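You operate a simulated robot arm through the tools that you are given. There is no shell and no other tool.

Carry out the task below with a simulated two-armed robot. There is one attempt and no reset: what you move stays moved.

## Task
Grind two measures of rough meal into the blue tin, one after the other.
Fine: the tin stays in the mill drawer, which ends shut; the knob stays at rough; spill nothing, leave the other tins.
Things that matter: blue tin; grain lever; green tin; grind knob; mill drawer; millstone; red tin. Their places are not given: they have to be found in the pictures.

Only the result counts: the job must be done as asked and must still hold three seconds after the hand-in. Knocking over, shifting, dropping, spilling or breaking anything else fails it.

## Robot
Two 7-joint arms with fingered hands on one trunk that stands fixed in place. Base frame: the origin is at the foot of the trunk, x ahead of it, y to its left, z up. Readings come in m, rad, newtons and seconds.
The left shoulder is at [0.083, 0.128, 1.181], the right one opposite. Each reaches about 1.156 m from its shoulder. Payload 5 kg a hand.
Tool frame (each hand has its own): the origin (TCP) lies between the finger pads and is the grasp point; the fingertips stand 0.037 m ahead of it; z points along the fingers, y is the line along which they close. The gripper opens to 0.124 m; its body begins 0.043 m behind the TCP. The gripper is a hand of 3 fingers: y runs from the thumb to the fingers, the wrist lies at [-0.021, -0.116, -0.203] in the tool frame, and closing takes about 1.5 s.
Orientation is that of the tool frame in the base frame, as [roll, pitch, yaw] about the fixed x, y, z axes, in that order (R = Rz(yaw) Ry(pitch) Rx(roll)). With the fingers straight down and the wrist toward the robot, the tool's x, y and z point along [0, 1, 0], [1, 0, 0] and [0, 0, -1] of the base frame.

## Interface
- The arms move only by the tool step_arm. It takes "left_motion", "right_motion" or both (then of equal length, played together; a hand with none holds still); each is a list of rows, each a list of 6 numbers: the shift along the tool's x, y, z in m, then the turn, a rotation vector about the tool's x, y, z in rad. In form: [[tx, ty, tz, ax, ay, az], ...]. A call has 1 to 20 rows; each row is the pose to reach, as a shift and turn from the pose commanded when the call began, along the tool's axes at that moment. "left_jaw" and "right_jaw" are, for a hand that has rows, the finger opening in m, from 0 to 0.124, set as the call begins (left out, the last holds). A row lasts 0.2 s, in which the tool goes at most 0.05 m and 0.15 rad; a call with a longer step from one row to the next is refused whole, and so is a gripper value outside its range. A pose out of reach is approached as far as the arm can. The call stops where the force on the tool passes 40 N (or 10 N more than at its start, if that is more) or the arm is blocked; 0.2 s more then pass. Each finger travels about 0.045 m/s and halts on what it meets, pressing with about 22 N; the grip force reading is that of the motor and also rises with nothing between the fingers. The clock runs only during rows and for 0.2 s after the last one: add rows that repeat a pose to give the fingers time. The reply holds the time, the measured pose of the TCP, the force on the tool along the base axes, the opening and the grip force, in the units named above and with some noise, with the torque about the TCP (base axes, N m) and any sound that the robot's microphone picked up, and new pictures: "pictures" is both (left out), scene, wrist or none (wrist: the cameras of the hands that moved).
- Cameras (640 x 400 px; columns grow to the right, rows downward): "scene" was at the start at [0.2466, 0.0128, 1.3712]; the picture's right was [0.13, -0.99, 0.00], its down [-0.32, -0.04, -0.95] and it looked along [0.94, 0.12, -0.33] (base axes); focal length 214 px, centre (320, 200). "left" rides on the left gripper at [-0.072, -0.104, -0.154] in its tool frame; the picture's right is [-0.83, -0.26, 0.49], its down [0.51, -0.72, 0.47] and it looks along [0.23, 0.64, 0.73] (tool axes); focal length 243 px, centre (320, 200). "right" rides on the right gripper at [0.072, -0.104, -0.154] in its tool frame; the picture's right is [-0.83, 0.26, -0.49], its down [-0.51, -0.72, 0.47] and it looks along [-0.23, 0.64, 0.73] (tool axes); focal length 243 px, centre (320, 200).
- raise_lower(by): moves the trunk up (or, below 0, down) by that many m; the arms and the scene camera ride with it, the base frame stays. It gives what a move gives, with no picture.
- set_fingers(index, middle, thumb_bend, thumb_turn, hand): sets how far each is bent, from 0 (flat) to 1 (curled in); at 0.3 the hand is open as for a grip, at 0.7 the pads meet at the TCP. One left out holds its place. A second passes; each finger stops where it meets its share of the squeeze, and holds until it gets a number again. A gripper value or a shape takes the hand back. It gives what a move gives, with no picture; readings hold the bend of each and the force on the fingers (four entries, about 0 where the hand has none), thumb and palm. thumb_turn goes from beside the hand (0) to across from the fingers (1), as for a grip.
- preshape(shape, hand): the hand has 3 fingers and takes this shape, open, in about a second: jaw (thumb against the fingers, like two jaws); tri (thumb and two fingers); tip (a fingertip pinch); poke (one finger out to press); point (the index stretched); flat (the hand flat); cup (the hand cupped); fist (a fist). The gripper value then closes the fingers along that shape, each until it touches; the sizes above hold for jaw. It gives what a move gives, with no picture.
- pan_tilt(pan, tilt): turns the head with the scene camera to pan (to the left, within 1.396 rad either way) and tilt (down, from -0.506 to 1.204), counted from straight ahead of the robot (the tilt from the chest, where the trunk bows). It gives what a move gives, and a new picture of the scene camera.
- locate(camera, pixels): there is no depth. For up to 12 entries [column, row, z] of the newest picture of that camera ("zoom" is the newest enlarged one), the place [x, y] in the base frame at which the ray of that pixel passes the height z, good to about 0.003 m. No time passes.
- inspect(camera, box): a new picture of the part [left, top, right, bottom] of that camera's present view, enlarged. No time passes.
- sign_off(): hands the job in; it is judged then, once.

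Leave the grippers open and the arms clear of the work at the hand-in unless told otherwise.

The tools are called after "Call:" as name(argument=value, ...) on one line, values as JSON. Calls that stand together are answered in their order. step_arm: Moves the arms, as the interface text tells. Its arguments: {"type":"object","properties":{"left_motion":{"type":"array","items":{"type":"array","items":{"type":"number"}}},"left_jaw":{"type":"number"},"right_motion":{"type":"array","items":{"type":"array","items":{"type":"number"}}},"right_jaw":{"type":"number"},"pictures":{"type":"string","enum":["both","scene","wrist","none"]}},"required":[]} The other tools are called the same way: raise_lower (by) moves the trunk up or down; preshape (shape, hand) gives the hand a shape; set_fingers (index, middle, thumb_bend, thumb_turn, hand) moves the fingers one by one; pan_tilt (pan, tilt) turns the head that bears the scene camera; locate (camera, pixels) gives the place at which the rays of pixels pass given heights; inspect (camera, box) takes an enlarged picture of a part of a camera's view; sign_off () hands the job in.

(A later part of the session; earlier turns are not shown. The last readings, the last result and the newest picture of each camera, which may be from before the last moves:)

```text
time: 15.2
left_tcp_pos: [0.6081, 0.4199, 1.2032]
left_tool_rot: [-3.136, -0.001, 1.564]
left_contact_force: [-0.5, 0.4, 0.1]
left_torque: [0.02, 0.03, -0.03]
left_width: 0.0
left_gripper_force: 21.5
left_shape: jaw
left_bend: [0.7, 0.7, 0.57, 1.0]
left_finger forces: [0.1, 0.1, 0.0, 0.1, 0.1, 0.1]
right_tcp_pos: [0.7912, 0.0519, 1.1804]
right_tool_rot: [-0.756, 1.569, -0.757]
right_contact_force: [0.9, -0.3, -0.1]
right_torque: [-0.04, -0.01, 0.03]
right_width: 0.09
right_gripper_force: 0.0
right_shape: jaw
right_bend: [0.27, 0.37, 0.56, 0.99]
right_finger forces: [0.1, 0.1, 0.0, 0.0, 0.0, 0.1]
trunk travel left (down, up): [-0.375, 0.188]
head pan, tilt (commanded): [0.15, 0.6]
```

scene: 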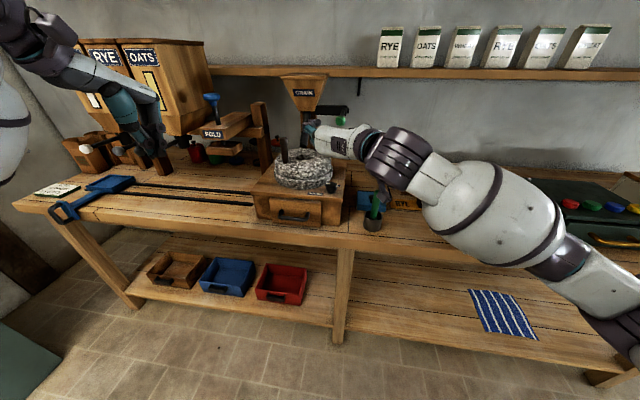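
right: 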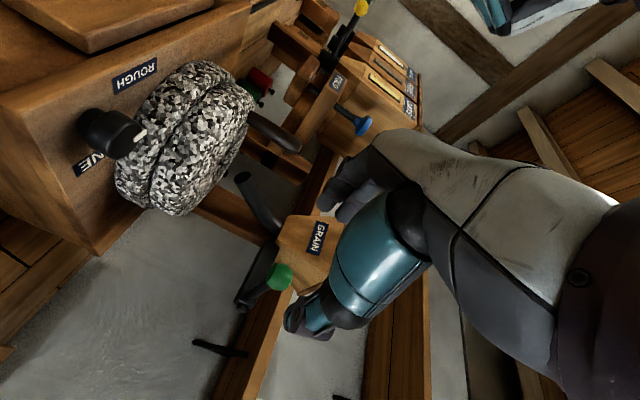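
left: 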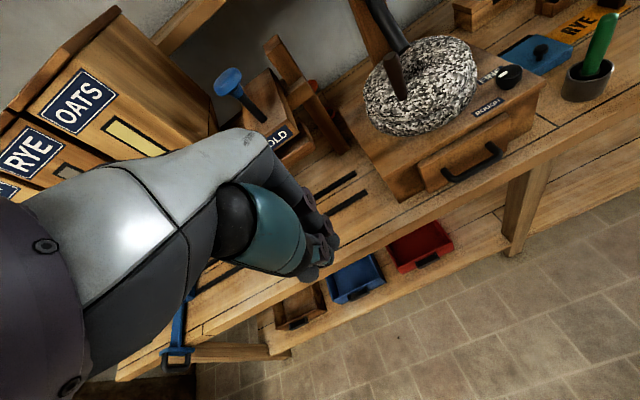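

The hand is at (0.791, 0.052, 1.180), fingers pointing at the mill. I enlarge the wrist view around the green ball (279,277) and check its rays once more before moving forward.

Call:
inspect(camera="right", box=[200, 160, 400, 360])

Call:
inspect(camera="scene", box=[270, 70, 390, 190])

Call:
locate(camera="right", pixels=[[279, 277, 1.16], [279, 277, 1.18], [279, 277, 1.2]])

Call:
locate(camera="scene", pixels=[[341, 121, 1.16], [341, 121, 1.18], [341, 121, 1.2]])

```text
2.00 times, centred on (300, 260) of right
```

zoom: 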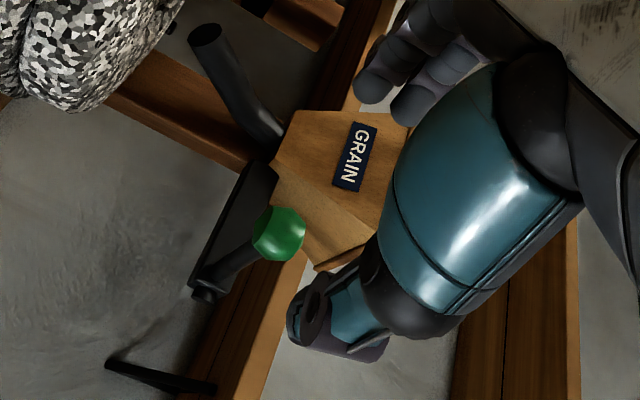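

```text
3.33 times, centred on (330, 130) of scene
```

zoom: 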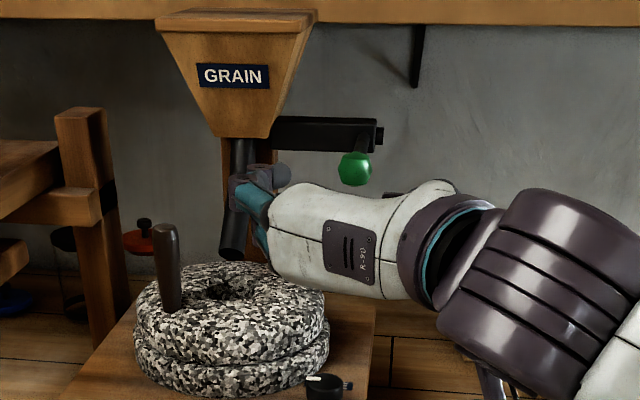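

```text
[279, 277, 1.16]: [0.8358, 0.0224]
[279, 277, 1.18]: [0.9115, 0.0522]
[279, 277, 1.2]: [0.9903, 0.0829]
```

```text
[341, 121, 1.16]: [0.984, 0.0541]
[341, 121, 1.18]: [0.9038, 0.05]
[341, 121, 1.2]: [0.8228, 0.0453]
```

Both views agree: the ball is at (0.908, 0.051, 1.180). I move the open hand straight forward 0.115 m so the ball lies between thumb and fingers.

Call:
step_arm(right_motion=[[0, 0, 0.03, 0, 0, 0], [0, 0, 0.06, 0, 0, 0], [0, 0, 0.09, 0, 0, 0], [0, 0, 0.115, 0, 0, 0]], pictures="both")

Call:
inspect(camera="right", box=[200, 160, 400, 360])

Call:
inspect(camera="scene", box=[270, 70, 390, 190])

```text
time: 16.2
left_tcp_pos: [0.6098, 0.4192, 1.2022]
left_tool_rot: [-3.136, -0.002, 1.567]
left_contact_force: [-0.3, 0.2, -0.1]
left_torque: [0.0, 0.0, 0.03]
left_width: 0.0
left_gripper_force: 21.6
left_shape: jaw
left_bend: [0.7, 0.7, 0.57, 1.0]
left_finger forces: [0.0, 0.0, 0.0, 0.0, 0.1, 0.1]
right_tcp_pos: [0.9073, 0.0518, 1.1781]
right_tool_rot: [-3.045, 1.568, -3.045]
right_contact_force: [0.1, 1.2, 0.0]
right_torque: [0.03, 0.01, 0.0]
right_width: 0.09
right_gripper_force: 0.0
right_shape: jaw
right_bend: [0.27, 0.37, 0.56, 0.99]
right_finger forces: [0.0, 0.0, 0.0, 0.1, 0.1, 0.1]
trunk travel left (down, up): [-0.375, 0.188]
head pan, tilt (commanded): [0.15, 0.6]
```

scene: 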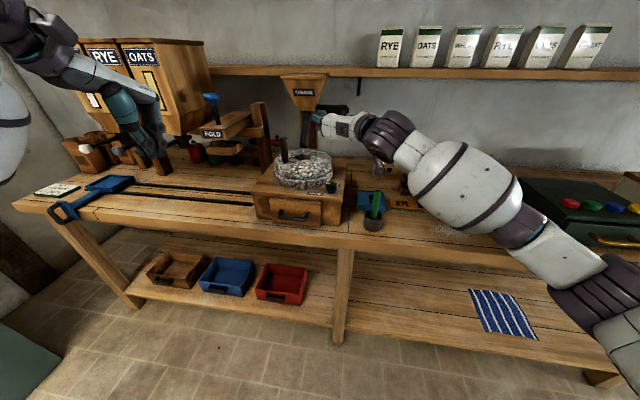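
right: 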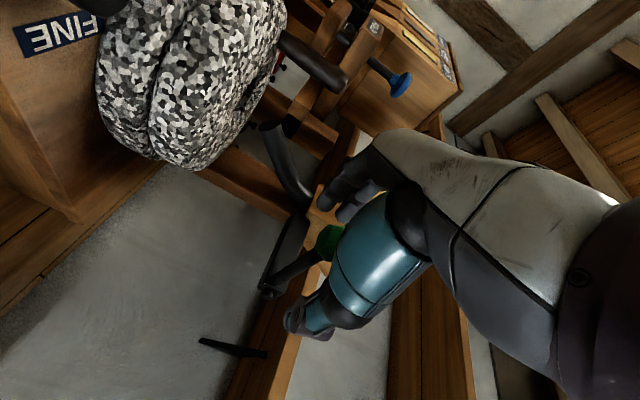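

```text
2.00 times, centred on (300, 260) of right
```

zoom: 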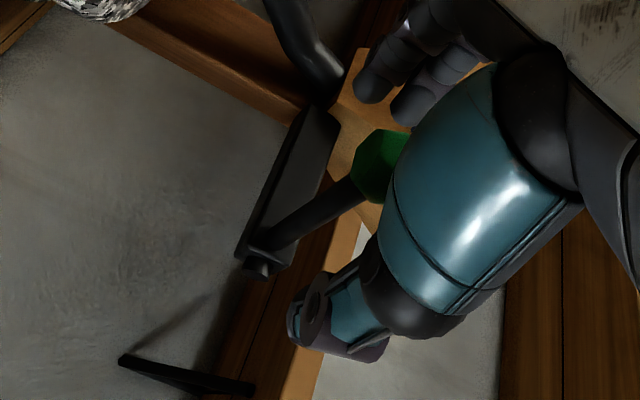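

```text
3.33 times, centred on (330, 130) of scene
```

zoom: 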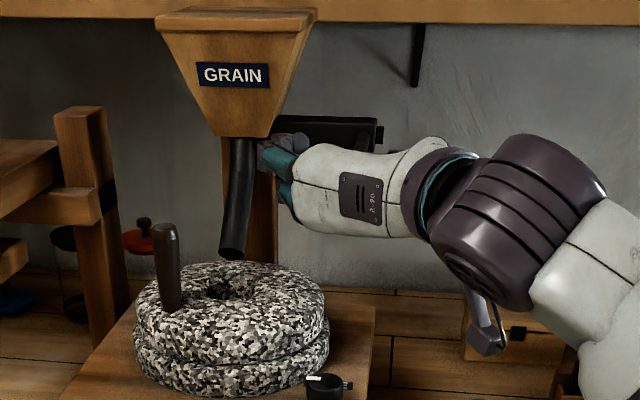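

The ball lies between thumb and fingers with no contact. I close the right hand on it, holding the pose for about 1.6 s.

Call:
step_arm(right_motion=[[0, 0, 0, 0, 0, 0], [0, 0, 0, 0, 0, 0], [0, 0, 0, 0, 0, 0], [0, 0, 0, 0, 0, 0], [0, 0, 0, 0, 0, 0], [0, 0, 0, 0, 0, 0], [0, 0, 0, 0, 0, 0], [0, 0, 0, 0, 0, 0]], right_jaw=0.0, pictures="wrist")

Call:
inspect(camera="right", box=[200, 160, 400, 360])

```text
time: 18.0
left_tcp_pos: [0.6089, 0.4187, 1.2033]
left_tool_rot: [-3.136, -0.003, 1.565]
left_contact_force: [0.0, 1.1, 0.6]
left_torque: [0.0, 0.03, 0.01]
left_width: 0.0
left_gripper_force: 21.9
left_shape: jaw
left_bend: [0.7, 0.7, 0.57, 1.0]
left_finger forces: [0.0, 0.0, 0.0, 0.0, 0.0, 0.1]
right_tcp_pos: [0.9088, 0.0498, 1.1796]
right_tool_rot: [-0.028, 1.57, -0.03]
right_contact_force: [3.8, -1.7, 1.1]
right_torque: [0.02, 0.04, 0.12]
right_width: 0.0055
right_gripper_force: 22.3
right_shape: jaw
right_bend: [0.71, 0.7, 0.74, 1.0]
right_finger forces: [12.4, 3.6, 0.0, 0.1, 18.9, 0.0]
trunk travel left (down, up): [-0.375, 0.188]
head pan, tilt (commanded): [0.15, 0.6]
```

right: 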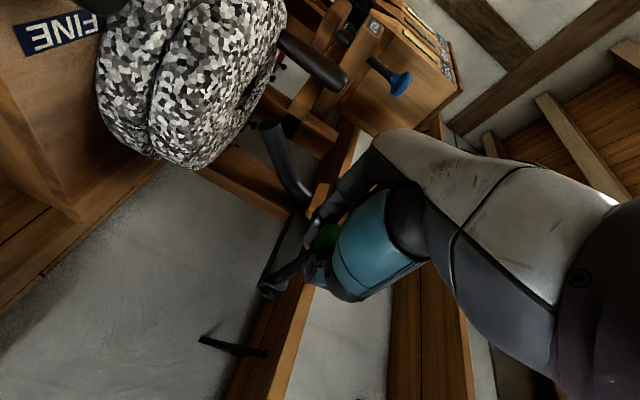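

```text
2.00 times, centred on (300, 260) of right
```

zoom: 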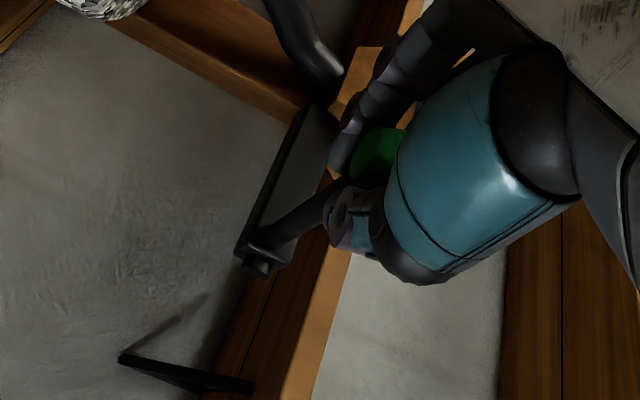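

The hand holds the lever end (fingers 12 N and 4 N, thumb 19 N). I now swing it down gently along an arc about the pivot near (1.037, 1.19), first 0.36 rad, listening and watching the force.

Call:
step_arm(right_motion=[[0.0075, 0, 0.0009, 0, -0.06, 0], [0.0152, 0, 0.0022, 0, -0.12, 0], [0.0226, 0, 0.004, 0, -0.18, 0], [0.0301, 0, 0.0062, 0, -0.24, 0], [0.0373, 0, 0.0088, 0, -0.3, 0], [0.0444, 0, 0.0119, 0, -0.36, 0]], pictures="both")

Call:
inspect(camera="scene", box=[250, 70, 370, 230])

```text
time: 19.4
left_tcp_pos: [0.6068, 0.4181, 1.2044]
left_tool_rot: [-3.139, -0.002, 1.566]
left_contact_force: [0.7, 0.1, 1.0]
left_torque: [-0.01, -0.03, -0.01]
left_width: 0.0004
left_gripper_force: 22.5
left_shape: jaw
left_bend: [0.7, 0.7, 0.57, 1.0]
left_finger forces: [0.0, 0.0, 0.1, 0.0, 0.0, 0.0]
right_tcp_pos: [0.9166, 0.0505, 1.1389]
right_tool_rot: [0.002, 1.208, 0.002]
right_contact_force: [-22.9, -7.9, -5.0]
right_torque: [0.08, 0.05, -0.06]
right_width: 0.0063
right_gripper_force: 22.4
right_shape: jaw
right_bend: [0.72, 0.7, 0.74, 1.0]
right_finger forces: [15.0, 7.0, 0.0, 0.0, 24.2, 0.0]
trunk travel left (down, up): [-0.375, 0.188]
head pan, tilt (commanded): [0.15, 0.6]
```

scene: 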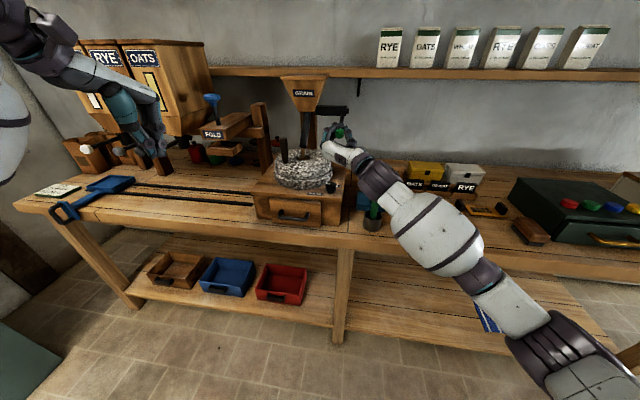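
right: 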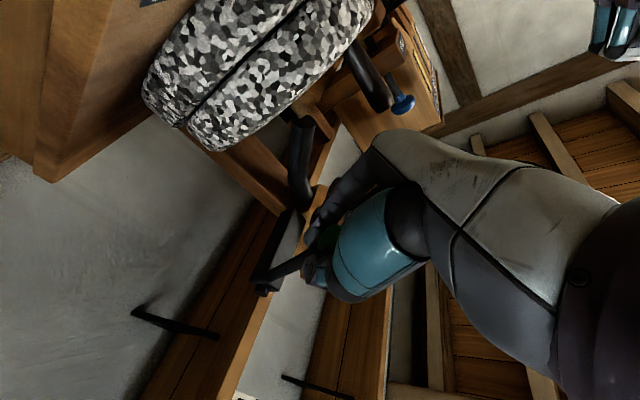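

```text
2.50 times, centred on (310, 150) of scene
```

zoom: 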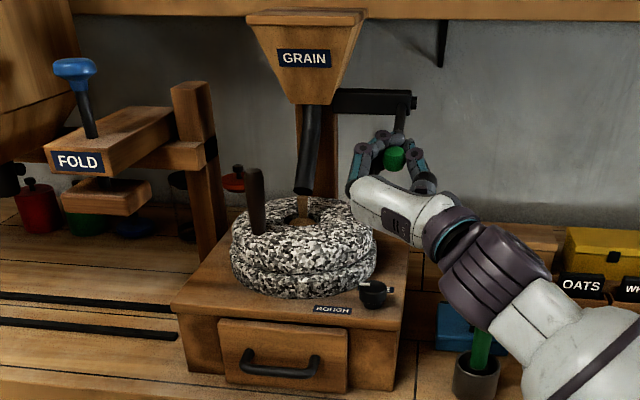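

Grain is already running from the spout (zoom about 303,205). I look closely at the stone's hole before any further time passes.

Call:
inspect(camera="scene", box=[285, 130, 330, 180])

Call:
inspect(camera="right", box=[240, 80, 360, 240])

```text
8.00 times, centred on (308, 155) of scene
```

zoom: 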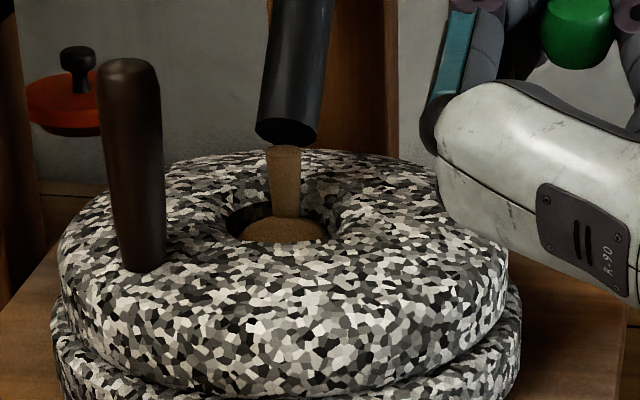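

```text
2.50 times, centred on (300, 160) of right
```

zoom: 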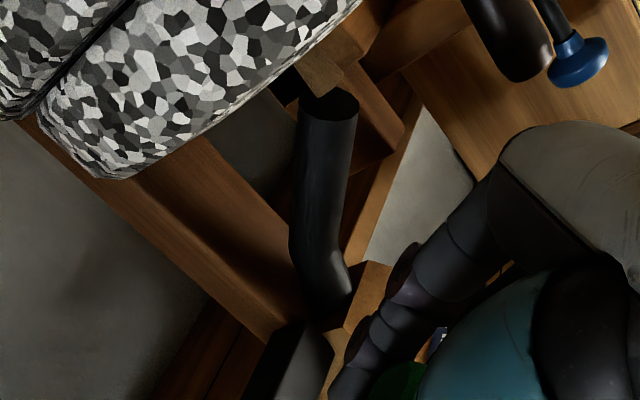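

Grain runs into the stone's hole while the lever is down, and some already lies in the hole. Since more can be added but none taken back, I swing the lever straight back up now and look at the amount.

Call:
step_arm(right_motion=[[-0.0154, 0, -0.0003, 0, 0.12, 0], [-0.03075, 0, 0.0012, 0, 0.24, 0], [-0.04575, 0, 0.0045, 0, 0.36, 0]], pictures="both")

Call:
inspect(camera="scene", box=[285, 130, 330, 180])

Call:
inspect(camera="scene", box=[250, 70, 370, 230])

```text
time: 20.2
left_tcp_pos: [0.609, 0.4193, 1.2033]
left_tool_rot: [-3.134, -0.002, 1.565]
left_contact_force: [0.2, -0.2, -0.2]
left_torque: [0.01, -0.09, 0.01]
left_width: 0.0001
left_gripper_force: 21.9
left_shape: jaw
left_bend: [0.7, 0.7, 0.57, 1.0]
left_finger forces: [0.0, 0.1, 0.1, 0.1, 0.1, 0.0]
right_tcp_pos: [0.9085, 0.051, 1.179]
right_tool_rot: [-3.102, 1.568, -3.105]
right_contact_force: [7.1, -0.8, -1.8]
right_torque: [-0.01, -0.03, 0.2]
right_width: 0.005
right_gripper_force: 22.2
right_shape: jaw
right_bend: [0.71, 0.7, 0.74, 1.0]
right_finger forces: [14.3, 5.2, 0.0, 0.1, 19.7, 0.0]
trunk travel left (down, up): [-0.375, 0.188]
head pan, tilt (commanded): [0.15, 0.6]
```

scene: 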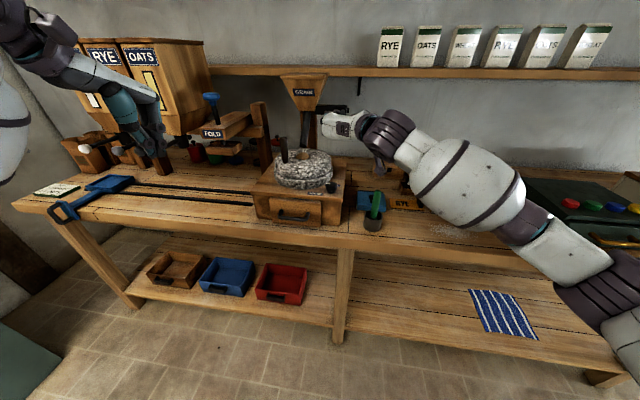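
right: 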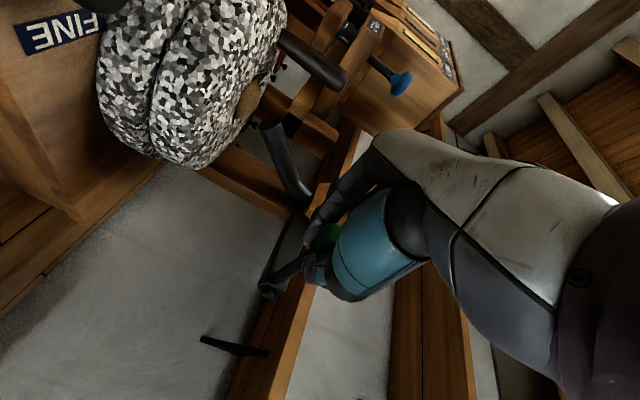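

```text
8.00 times, centred on (308, 155) of scene
```

zoom: 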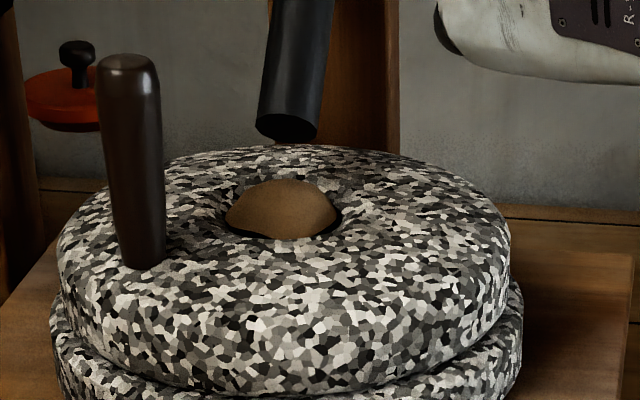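

```text
2.50 times, centred on (310, 150) of scene
```

zoom: 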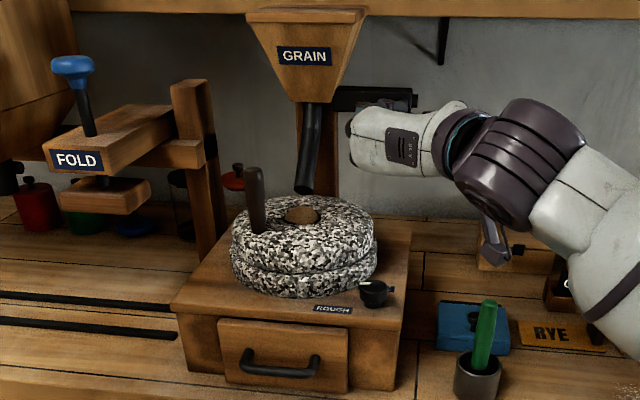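

The stream has stopped and a domed heap fills the stone's hole: this looks like one full measure, nothing spilled. I now open the right hand to let go of the lever and check that the lever stays up.

Call:
step_arm(right_motion=[[0, 0, 0, 0, 0, 0], [0, 0, 0, 0, 0, 0], [0, 0, 0, 0, 0, 0], [0, 0, 0, 0, 0, 0], [0, 0, 0, 0, 0, 0], [0, 0, 0, 0, 0, 0], [0, 0, -0.03, 0, 0, 0], [0, 0, -0.06, 0, 0, 0], [0, 0, -0.09, 0, 0, 0], [0, 0, -0.12, 0, 0, 0]], right_jaw=0.09, pictures="both")

Call:
inspect(camera="right", box=[60, 60, 400, 360])

Call:
inspect(camera="scene", box=[270, 70, 360, 190])

```text
time: 22.4
left_tcp_pos: [0.6073, 0.4186, 1.2024]
left_tool_rot: [-3.136, 0.0, 1.565]
left_contact_force: [-0.2, -0.3, -0.1]
left_torque: [-0.02, 0.0, -0.04]
left_width: 0.0
left_gripper_force: 21.7
left_shape: jaw
left_bend: [0.7, 0.7, 0.57, 1.0]
left_finger forces: [0.0, 0.0, 0.0, 0.1, 0.1, 0.0]
right_tcp_pos: [0.7844, 0.0522, 1.1818]
right_tool_rot: [-0.028, 1.57, -0.029]
right_contact_force: [0.3, 0.6, 0.0]
right_torque: [-0.01, 0.01, 0.0]
right_width: 0.09
right_gripper_force: 0.1
right_shape: jaw
right_bend: [0.27, 0.37, 0.57, 0.99]
right_finger forces: [0.0, 0.1, 0.1, 0.0, 0.0, 0.0]
trunk travel left (down, up): [-0.375, 0.188]
head pan, tilt (commanded): [0.15, 0.6]
```

scene: 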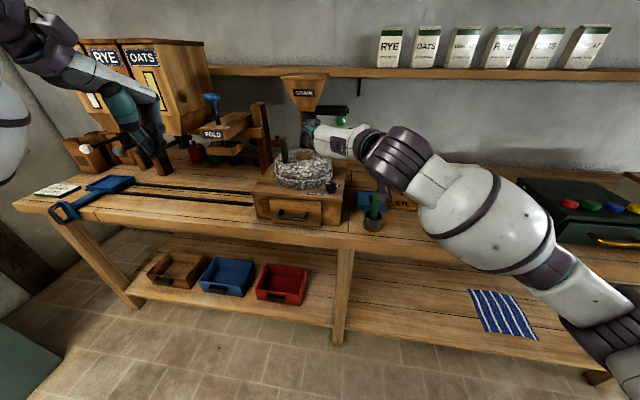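
right: 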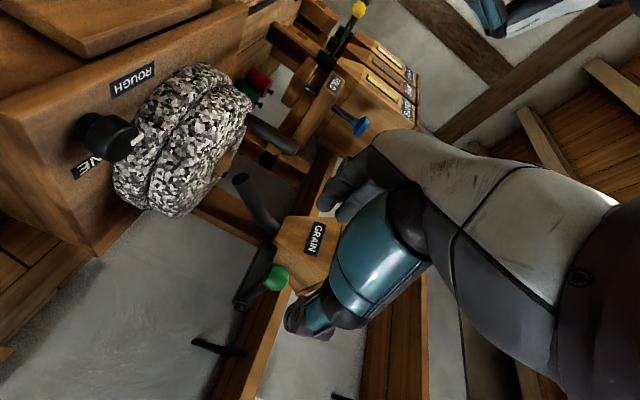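

```text
1.33 times, centred on (230, 210) of right
```

zoom: 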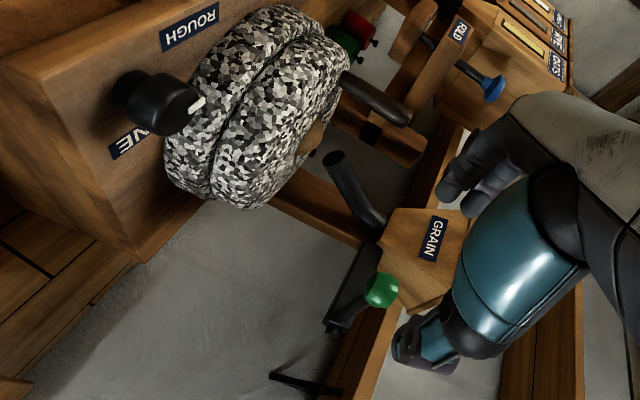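

```text
3.33 times, centred on (315, 130) of scene
```

zoom: 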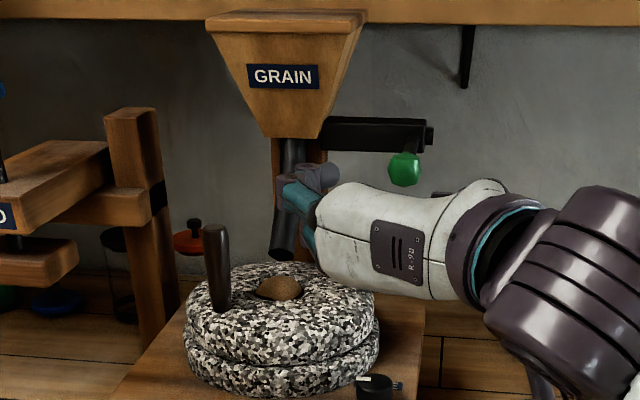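

The lever stays up by itself, and the heap lies in the hole. Before bringing the left hand to the peg, I back the right hand off to the right, and check where the FOLD press and the yellow bin lever are so the left hand stays clear of them.

Call:
step_arm(right_motion=[[-0.01, -0.04, -0.026, 0, 0, 0], [-0.02, -0.08, -0.052, 0, 0, 0], [-0.03, -0.12, -0.078, 0, 0, 0], [-0.04, -0.16, -0.104, 0, 0, 0], [-0.05, -0.2, -0.13, 0, 0, 0]], left_motion=[[0, 0, 0, 0, 0, 0], [0, 0, 0, 0, 0, 0], [0, 0, 0, 0, 0, 0], [0, 0, 0, 0, 0, 0], [0, 0, 0, 0, 0, 0]], left_jaw=0.09, pictures="both")

Call:
inspect(camera="left", box=[160, 20, 360, 200])

Call:
inspect(camera="scene", box=[130, 80, 310, 220])

```text
time: 23.6
left_tcp_pos: [0.6046, 0.4187, 1.2066]
left_tool_rot: [-3.138, -0.004, 1.567]
left_contact_force: [-0.5, -0.7, -0.1]
left_torque: [0.01, -0.02, 0.01]
left_width: 0.0899
left_gripper_force: 0.1
left_shape: jaw
left_bend: [0.27, 0.37, 0.57, 0.99]
left_finger forces: [0.0, 0.0, 0.1, 0.0, 0.0, 0.0]
right_tcp_pos: [0.6531, -0.1462, 1.2305]
right_tool_rot: [1.005, 1.567, 1.005]
right_contact_force: [-0.7, -1.1, -1.2]
right_torque: [-0.02, 0.01, 0.05]
right_width: 0.09
right_gripper_force: 0.1
right_shape: jaw
right_bend: [0.27, 0.37, 0.57, 0.99]
right_finger forces: [0.1, 0.1, 0.0, 0.1, 0.0, 0.0]
trunk travel left (down, up): [-0.375, 0.188]
head pan, tilt (commanded): [0.15, 0.6]
```

scene: 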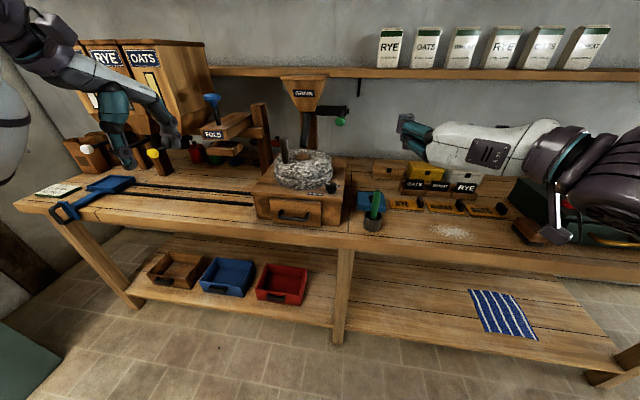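
right: 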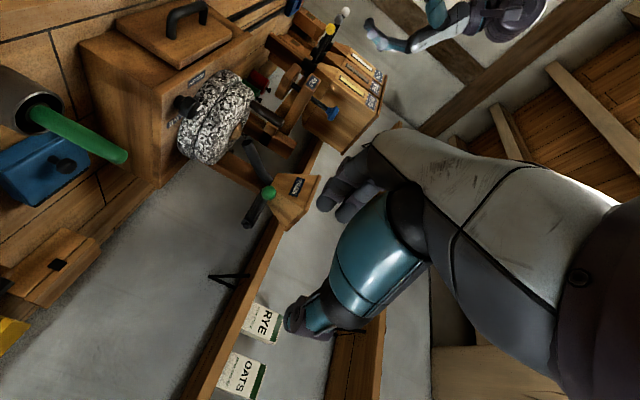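
left: 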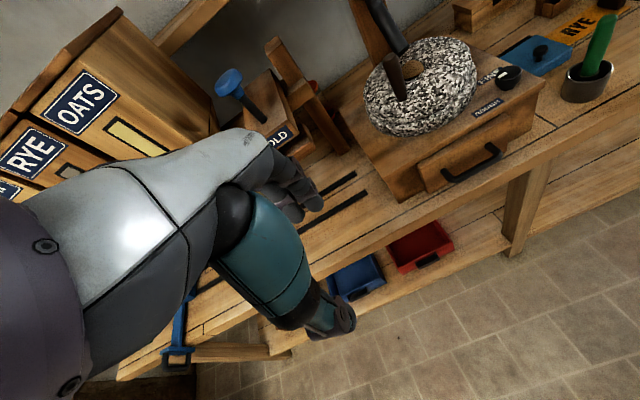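

```text
2.22 times, centred on (260, 110) of left
```

zoom: 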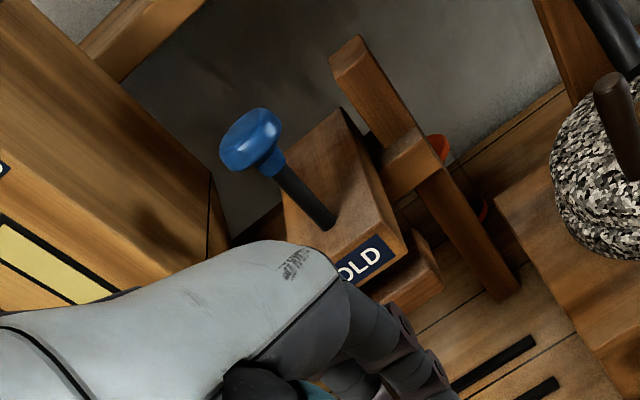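

```text
2.86 times, centred on (220, 150) of scene
```

zoom: 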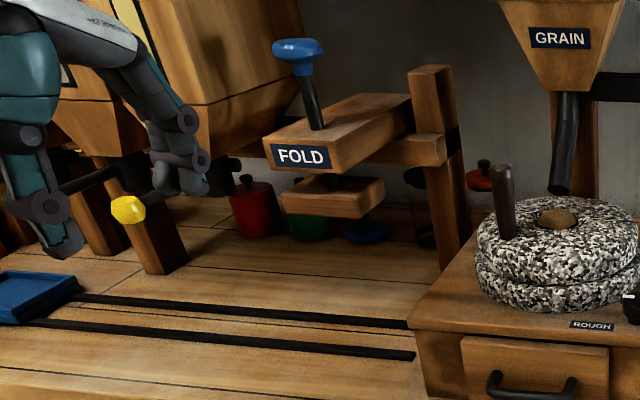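

I triangulate the FOLD post top and base and the FOLD block's front right corner, plus the yellow bin lever end, to know the free room left of the mill.

Call:
locate(camera="scene", pixels=[[258.5, 103.8, 1.1], [258.5, 103.8, 1.2], [258.5, 157, 1.0], [258.5, 157, 1.1], [175, 172, 0.95], [175, 172, 1.05], [153, 153, 0.95], [153, 153, 1.05]])

Call:
locate(camera="left", pixels=[[275.8, 40.2, 1.1], [275.8, 40.2, 1.2], [289.3, 132.5, 1.0], [289.3, 132.5, 1.1], [347.8, 152.8, 0.853], [408, 71, 1.05]])

```text
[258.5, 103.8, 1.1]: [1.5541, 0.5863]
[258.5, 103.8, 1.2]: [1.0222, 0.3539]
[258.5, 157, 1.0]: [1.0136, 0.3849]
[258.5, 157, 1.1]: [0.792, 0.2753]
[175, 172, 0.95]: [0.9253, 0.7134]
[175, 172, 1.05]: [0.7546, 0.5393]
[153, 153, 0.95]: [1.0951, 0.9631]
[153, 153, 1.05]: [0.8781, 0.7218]
```

```text
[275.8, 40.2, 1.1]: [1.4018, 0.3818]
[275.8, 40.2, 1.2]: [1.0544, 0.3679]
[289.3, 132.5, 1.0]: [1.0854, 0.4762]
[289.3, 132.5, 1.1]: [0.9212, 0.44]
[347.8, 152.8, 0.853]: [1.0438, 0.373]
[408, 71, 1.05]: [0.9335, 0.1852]
```

The FOLD post is at about (1.03, 0.37), leaving room. I turn the left hand so its fingers point forward (+x), thumb to the left, and bring it to about (0.785, 0.227, 1.10), in front of the peg.

Call:
step_arm(left_motion=[[-0.0128, 0.012, 0.0072, -0.0806, 0.0806, 0.0806], [-0.0256, 0.024, 0.0144, -0.1612, 0.1612, 0.1612], [-0.0384, 0.036, 0.0216, -0.2418, 0.2418, 0.2418], [-0.0512, 0.048, 0.0288, -0.3224, 0.3224, 0.3224], [-0.064, 0.06, 0.036, -0.403, 0.403, 0.403], [-0.0768, 0.072, 0.0432, -0.4836, 0.4836, 0.4836], [-0.0896, 0.084, 0.0504, -0.5642, 0.5642, 0.5642], [-0.1024, 0.096, 0.0576, -0.6448, 0.6448, 0.6448], [-0.1152, 0.108, 0.0648, -0.7254, 0.7254, 0.7254], [-0.128, 0.12, 0.072, -0.806, 0.806, 0.806], [-0.1408, 0.132, 0.0792, -0.8866, 0.8866, 0.8866], [-0.1536, 0.144, 0.0864, -0.9672, 0.9672, 0.9672], [-0.1664, 0.156, 0.0936, -1.0478, 1.0478, 1.0478], [-0.1792, 0.168, 0.1008, -1.1284, 1.1284, 1.1284], [-0.192, 0.18, 0.108, -1.2092, 1.2092, 1.2092], [-0.192, 0.18, 0.108, -1.2092, 1.2092, 1.2092]], left_jaw=0.09, pictures="both")

Call:
inspect(camera="scene", box=[210, 70, 370, 230])

Call:
inspect(camera="left", box=[200, 100, 460, 360])

```text
time: 27.0
left_tcp_pos: [0.7866, 0.2247, 1.0931]
left_tool_rot: [-2.783, -1.567, -0.365]
left_contact_force: [0.9, 0.6, 0.4]
left_torque: [0.0, 0.03, 0.03]
left_width: 0.0898
left_gripper_force: 0.0
left_shape: jaw
left_bend: [0.27, 0.37, 0.57, 0.99]
left_finger forces: [0.0, 0.0, 0.0, 0.0, 0.1, 0.0]
right_tcp_pos: [0.655, -0.1454, 1.2293]
right_tool_rot: [1.459, 1.569, 1.459]
right_contact_force: [-0.4, -0.4, -0.3]
right_torque: [0.0, 0.01, 0.0]
right_width: 0.0901
right_gripper_force: 0.2
right_shape: jaw
right_bend: [0.27, 0.37, 0.57, 0.99]
right_finger forces: [0.1, 0.0, 0.0, 0.0, 0.0, 0.0]
trunk travel left (down, up): [-0.375, 0.188]
head pan, tilt (commanded): [0.15, 0.6]
```

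scene: 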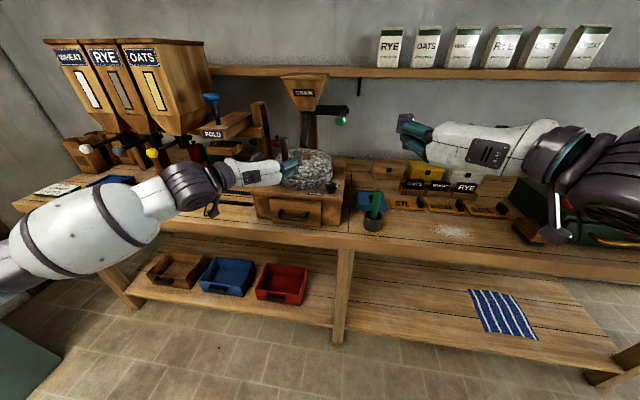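
left: 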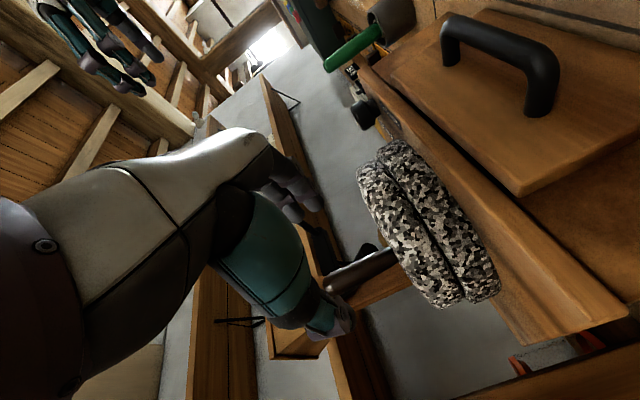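

```text
2.50 times, centred on (290, 150) of scene
```

zoom: 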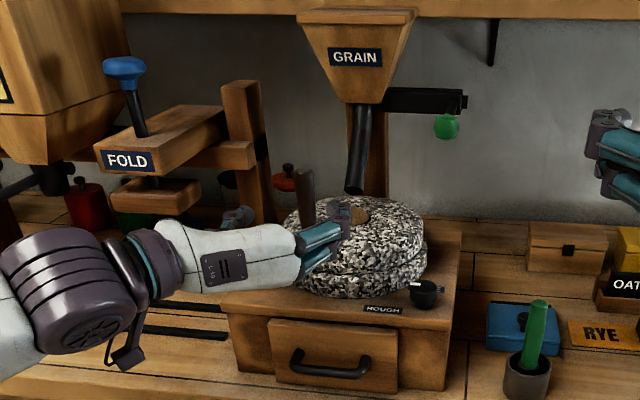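

```text
1.54 times, centred on (330, 230) of left
```

zoom: 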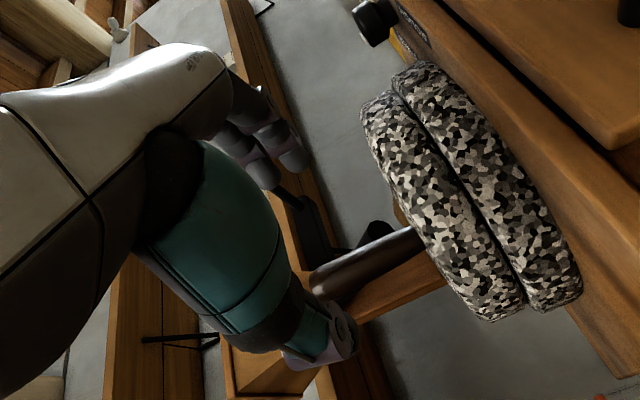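

The peg shows from about (327,287) at its top to (400,255) at its foot in the left wrist picture. I take rays at its heights and compare with the hand's line before moving forward.

Call:
locate(camera="left", pixels=[[330, 285, 1.12], [345, 277, 1.11], [362, 271, 1.09], [380, 263, 1.07], [398, 256, 1.045]])

Call:
locate(camera="scene", pixels=[[285, 140, 1.12], [286, 155, 1.06]])

Call:
inspect(camera="scene", box=[265, 125, 325, 185])

```text
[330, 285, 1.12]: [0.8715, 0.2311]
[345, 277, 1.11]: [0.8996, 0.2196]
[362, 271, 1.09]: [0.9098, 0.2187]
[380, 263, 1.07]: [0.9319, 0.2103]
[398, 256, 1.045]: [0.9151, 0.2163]
```

```text
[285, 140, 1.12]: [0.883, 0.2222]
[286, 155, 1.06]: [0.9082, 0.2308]
```

```text
6.67 times, centred on (295, 155) of scene
```

zoom: 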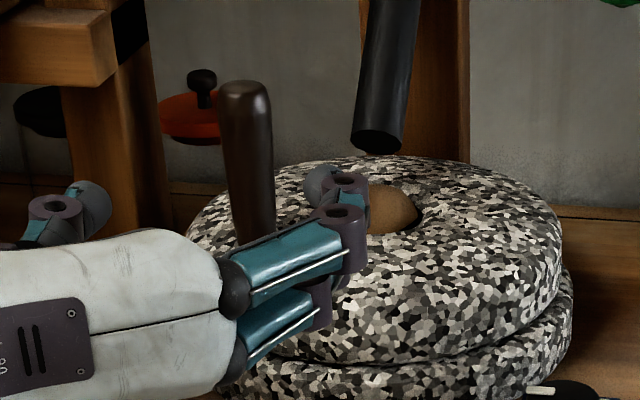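

The peg is at about (0.89, 0.224), in line with the hand at y 0.225. I move the open left hand forward 0.10 m (and 5 mm up) so the peg comes between thumb and fingers.

Call:
step_arm(left_motion=[[0.003, 0, 0.025, 0, 0, 0], [0.005, 0, 0.05, 0, 0, 0], [0.005, 0, 0.075, 0, 0, 0], [0.005, 0, 0.1, 0, 0, 0]], pictures="both")

Call:
inspect(camera="scene", box=[265, 125, 325, 185])

Call:
inspect(camera="left", box=[200, 100, 460, 360])

```text
time: 28.0
left_tcp_pos: [0.8882, 0.2264, 1.0957]
left_tool_rot: [-2.811, -1.563, -0.336]
left_contact_force: [0.8, -0.1, 0.1]
left_torque: [-0.03, -0.01, 0.03]
left_width: 0.0899
left_gripper_force: 0.1
left_shape: jaw
left_bend: [0.27, 0.37, 0.57, 0.99]
left_finger forces: [0.0, 0.0, 0.1, 0.1, 0.0, 0.0]
right_tcp_pos: [0.6564, -0.1462, 1.2298]
right_tool_rot: [1.485, 1.568, 1.486]
right_contact_force: [0.1, -0.2, 0.6]
right_torque: [0.02, -0.01, -0.03]
right_width: 0.09
right_gripper_force: 0.0
right_shape: jaw
right_bend: [0.27, 0.37, 0.57, 0.99]
right_finger forces: [0.0, 0.0, 0.0, 0.1, 0.0, 0.0]
trunk travel left (down, up): [-0.375, 0.188]
head pan, tilt (commanded): [0.15, 0.6]
```

scene: 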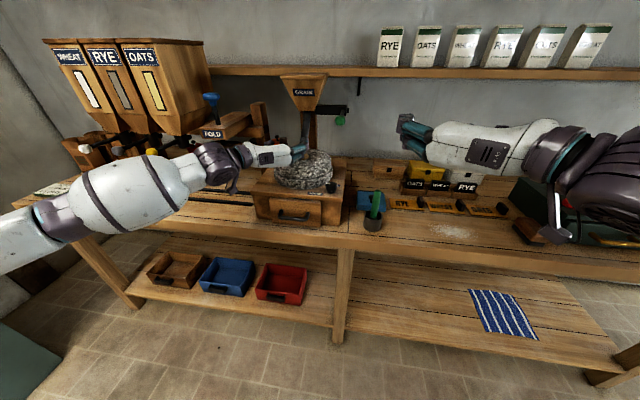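
left: 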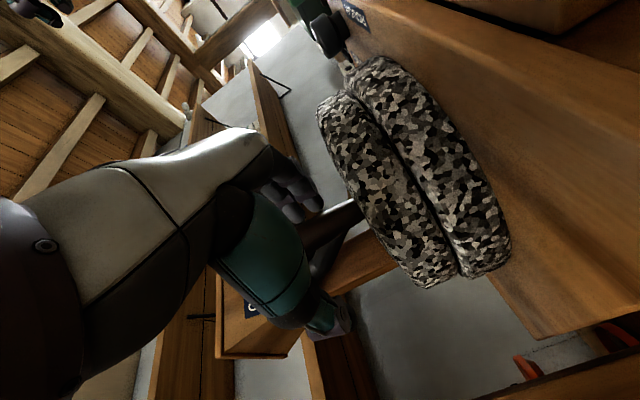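

```text
6.67 times, centred on (295, 155) of scene
```

zoom: 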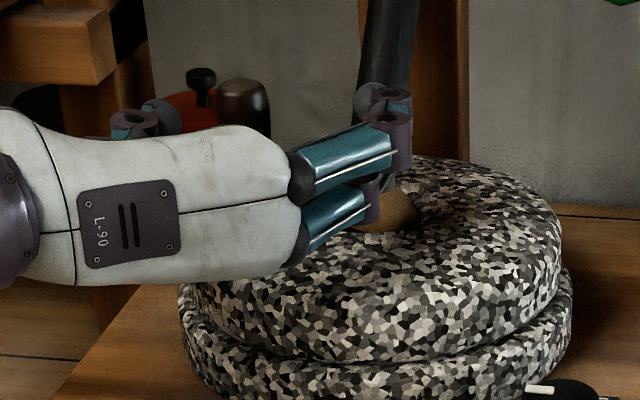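

```text
1.54 times, centred on (330, 230) of left
```

zoom: 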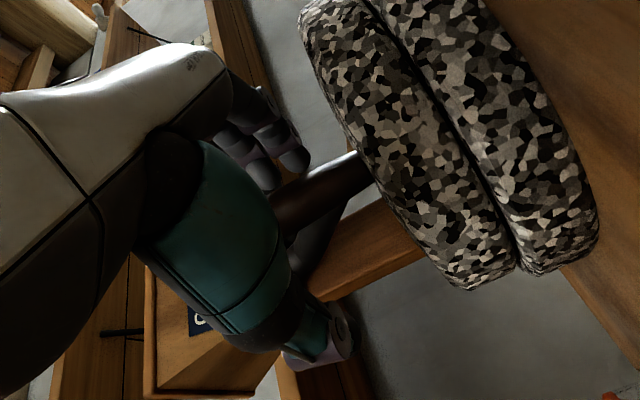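

The peg stands between thumb and fingers without contact. I close the left hand on it.

Call:
step_arm(left_motion=[[0, 0, 0, 0, 0, 0], [0, 0, 0, 0, 0, 0], [0, 0, 0, 0, 0, 0], [0, 0, 0, 0, 0, 0], [0, 0, 0, 0, 0, 0], [0, 0, 0, 0, 0, 0], [0, 0, 0, 0, 0, 0], [0, 0, 0, 0, 0, 0]], left_jaw=0.0, pictures="both")

Call:
inspect(camera="scene", box=[265, 125, 325, 185])

Call:
inspect(camera="left", box=[200, 100, 460, 360])

```text
time: 29.8
left_tcp_pos: [0.8874, 0.2268, 1.0969]
left_tool_rot: [-2.906, -1.566, -0.239]
left_contact_force: [1.2, 0.4, 0.3]
left_torque: [-0.05, -0.03, -0.03]
left_width: 0.0004
left_gripper_force: 21.6
left_shape: jaw
left_bend: [0.7, 0.7, 0.74, 1.0]
left_finger forces: [5.9, 0.1, 0.0, 0.0, 6.7, 0.0]
right_tcp_pos: [0.6559, -0.1454, 1.2305]
right_tool_rot: [-1.759, 1.569, -1.761]
right_contact_force: [0.1, 0.2, 0.4]
right_torque: [0.04, 0.01, 0.01]
right_width: 0.0902
right_gripper_force: 0.1
right_shape: jaw
right_bend: [0.27, 0.37, 0.57, 0.99]
right_finger forces: [0.1, 0.0, 0.0, 0.1, 0.0, 0.0]
trunk travel left (down, up): [-0.375, 0.188]
head pan, tilt (commanded): [0.15, 0.6]
```

scene: 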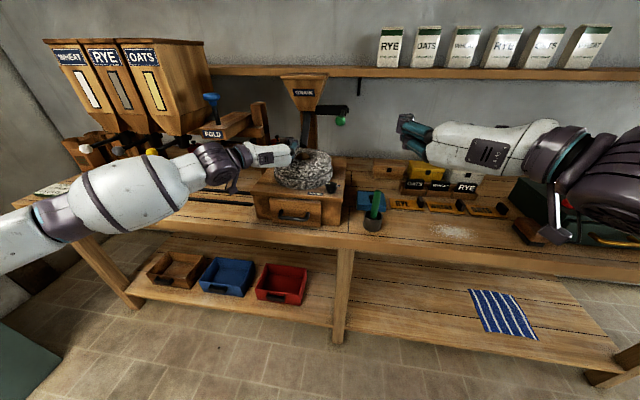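
left: 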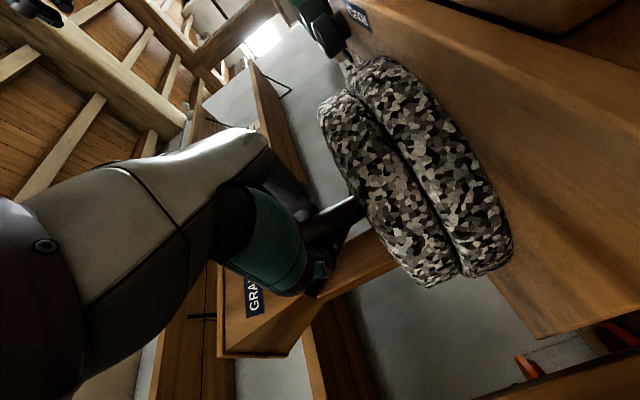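

```text
6.67 times, centred on (295, 155) of scene
```

zoom: 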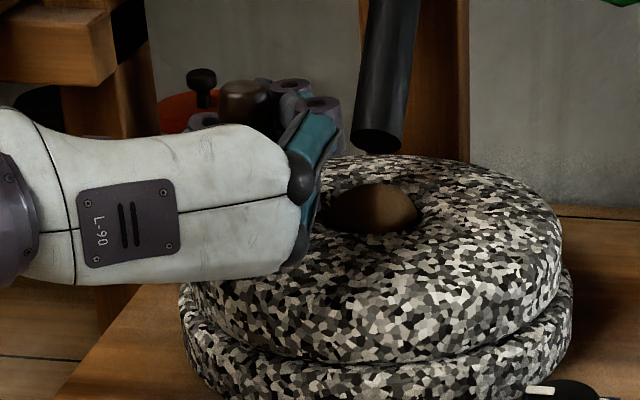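

```text
1.54 times, centred on (330, 230) of left
```

zoom: 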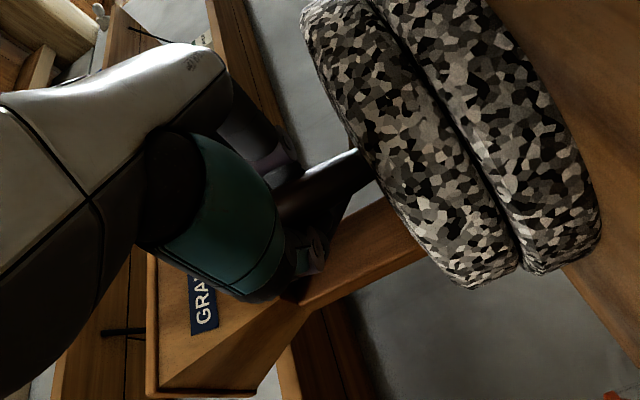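

The fingers have closed round the peg (it is caged between fingertips and palm). I now turn the stone with small steps along the arc about (0.937, 0.184), counter-clockwise seen from above, through the front by 60°.

Call:
step_arm(left_motion=[[0, 0.0045, -0.0033, 0, 0, 0], [0, 0.0141, -0.009, 0, 0, 0], [0, 0.022, -0.012, 0, 0, 0], [0, 0.03, -0.014, 0, 0, 0], [0, 0.0384, -0.0149, 0, 0, 0], [0, 0.0467, -0.0148, 0, 0, 0], [0, 0.055, -0.0135, 0, 0, 0], [0, 0.063, -0.0111, 0, 0, 0]], pictures="both")

Call:
inspect(camera="scene", box=[265, 125, 325, 185])

Call:
inspect(camera="left", box=[200, 100, 460, 360])

```text
time: 31.6
left_tcp_pos: [0.8753, 0.163, 1.097]
left_tool_rot: [-2.993, -1.563, -0.153]
left_contact_force: [1.3, 1.9, -0.4]
left_torque: [-0.01, -0.03, 0.02]
left_width: 0.0005
left_gripper_force: 22.1
left_shape: jaw
left_bend: [0.7, 0.7, 0.75, 1.0]
left_finger forces: [2.3, 0.0, 0.0, 0.1, 2.6, 0.0]
right_tcp_pos: [0.6566, -0.1447, 1.2302]
right_tool_rot: [2.83, 1.569, 2.829]
right_contact_force: [0.1, -0.1, -0.1]
right_torque: [0.01, -0.03, 0.05]
right_width: 0.0898
right_gripper_force: 0.1
right_shape: jaw
right_bend: [0.27, 0.37, 0.57, 0.99]
right_finger forces: [0.0, 0.0, 0.1, 0.1, 0.0, 0.0]
trunk travel left (down, up): [-0.375, 0.188]
head pan, tilt (commanded): [0.15, 0.6]
```

scene: 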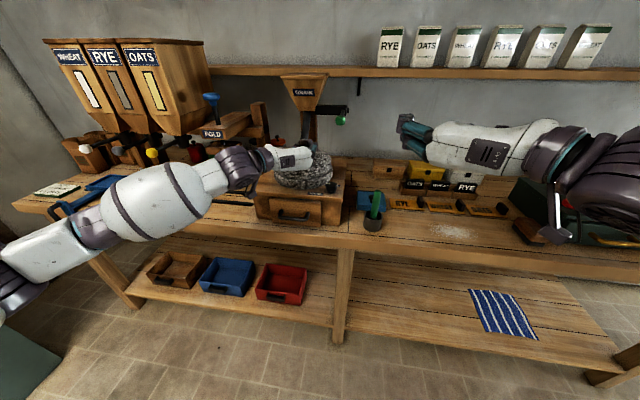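
left: 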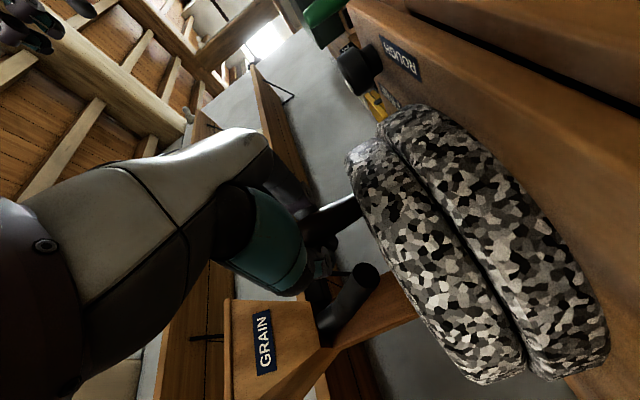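

```text
6.67 times, centred on (295, 155) of scene
```

zoom: 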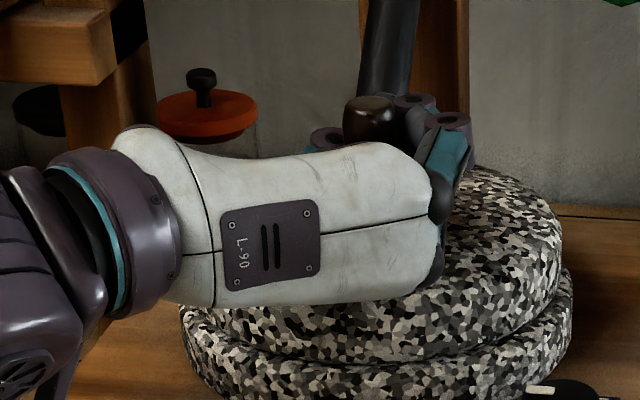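

```text
1.54 times, centred on (330, 230) of left
```

zoom: 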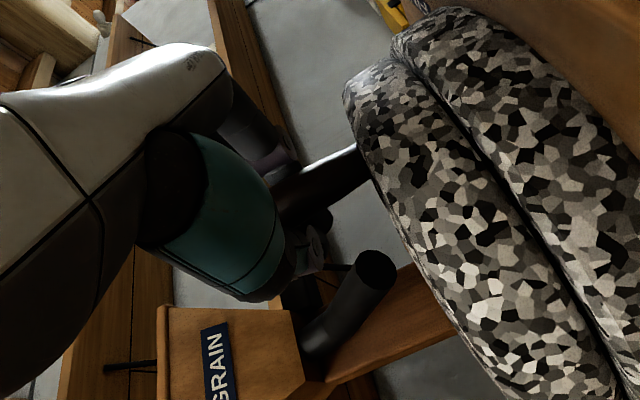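

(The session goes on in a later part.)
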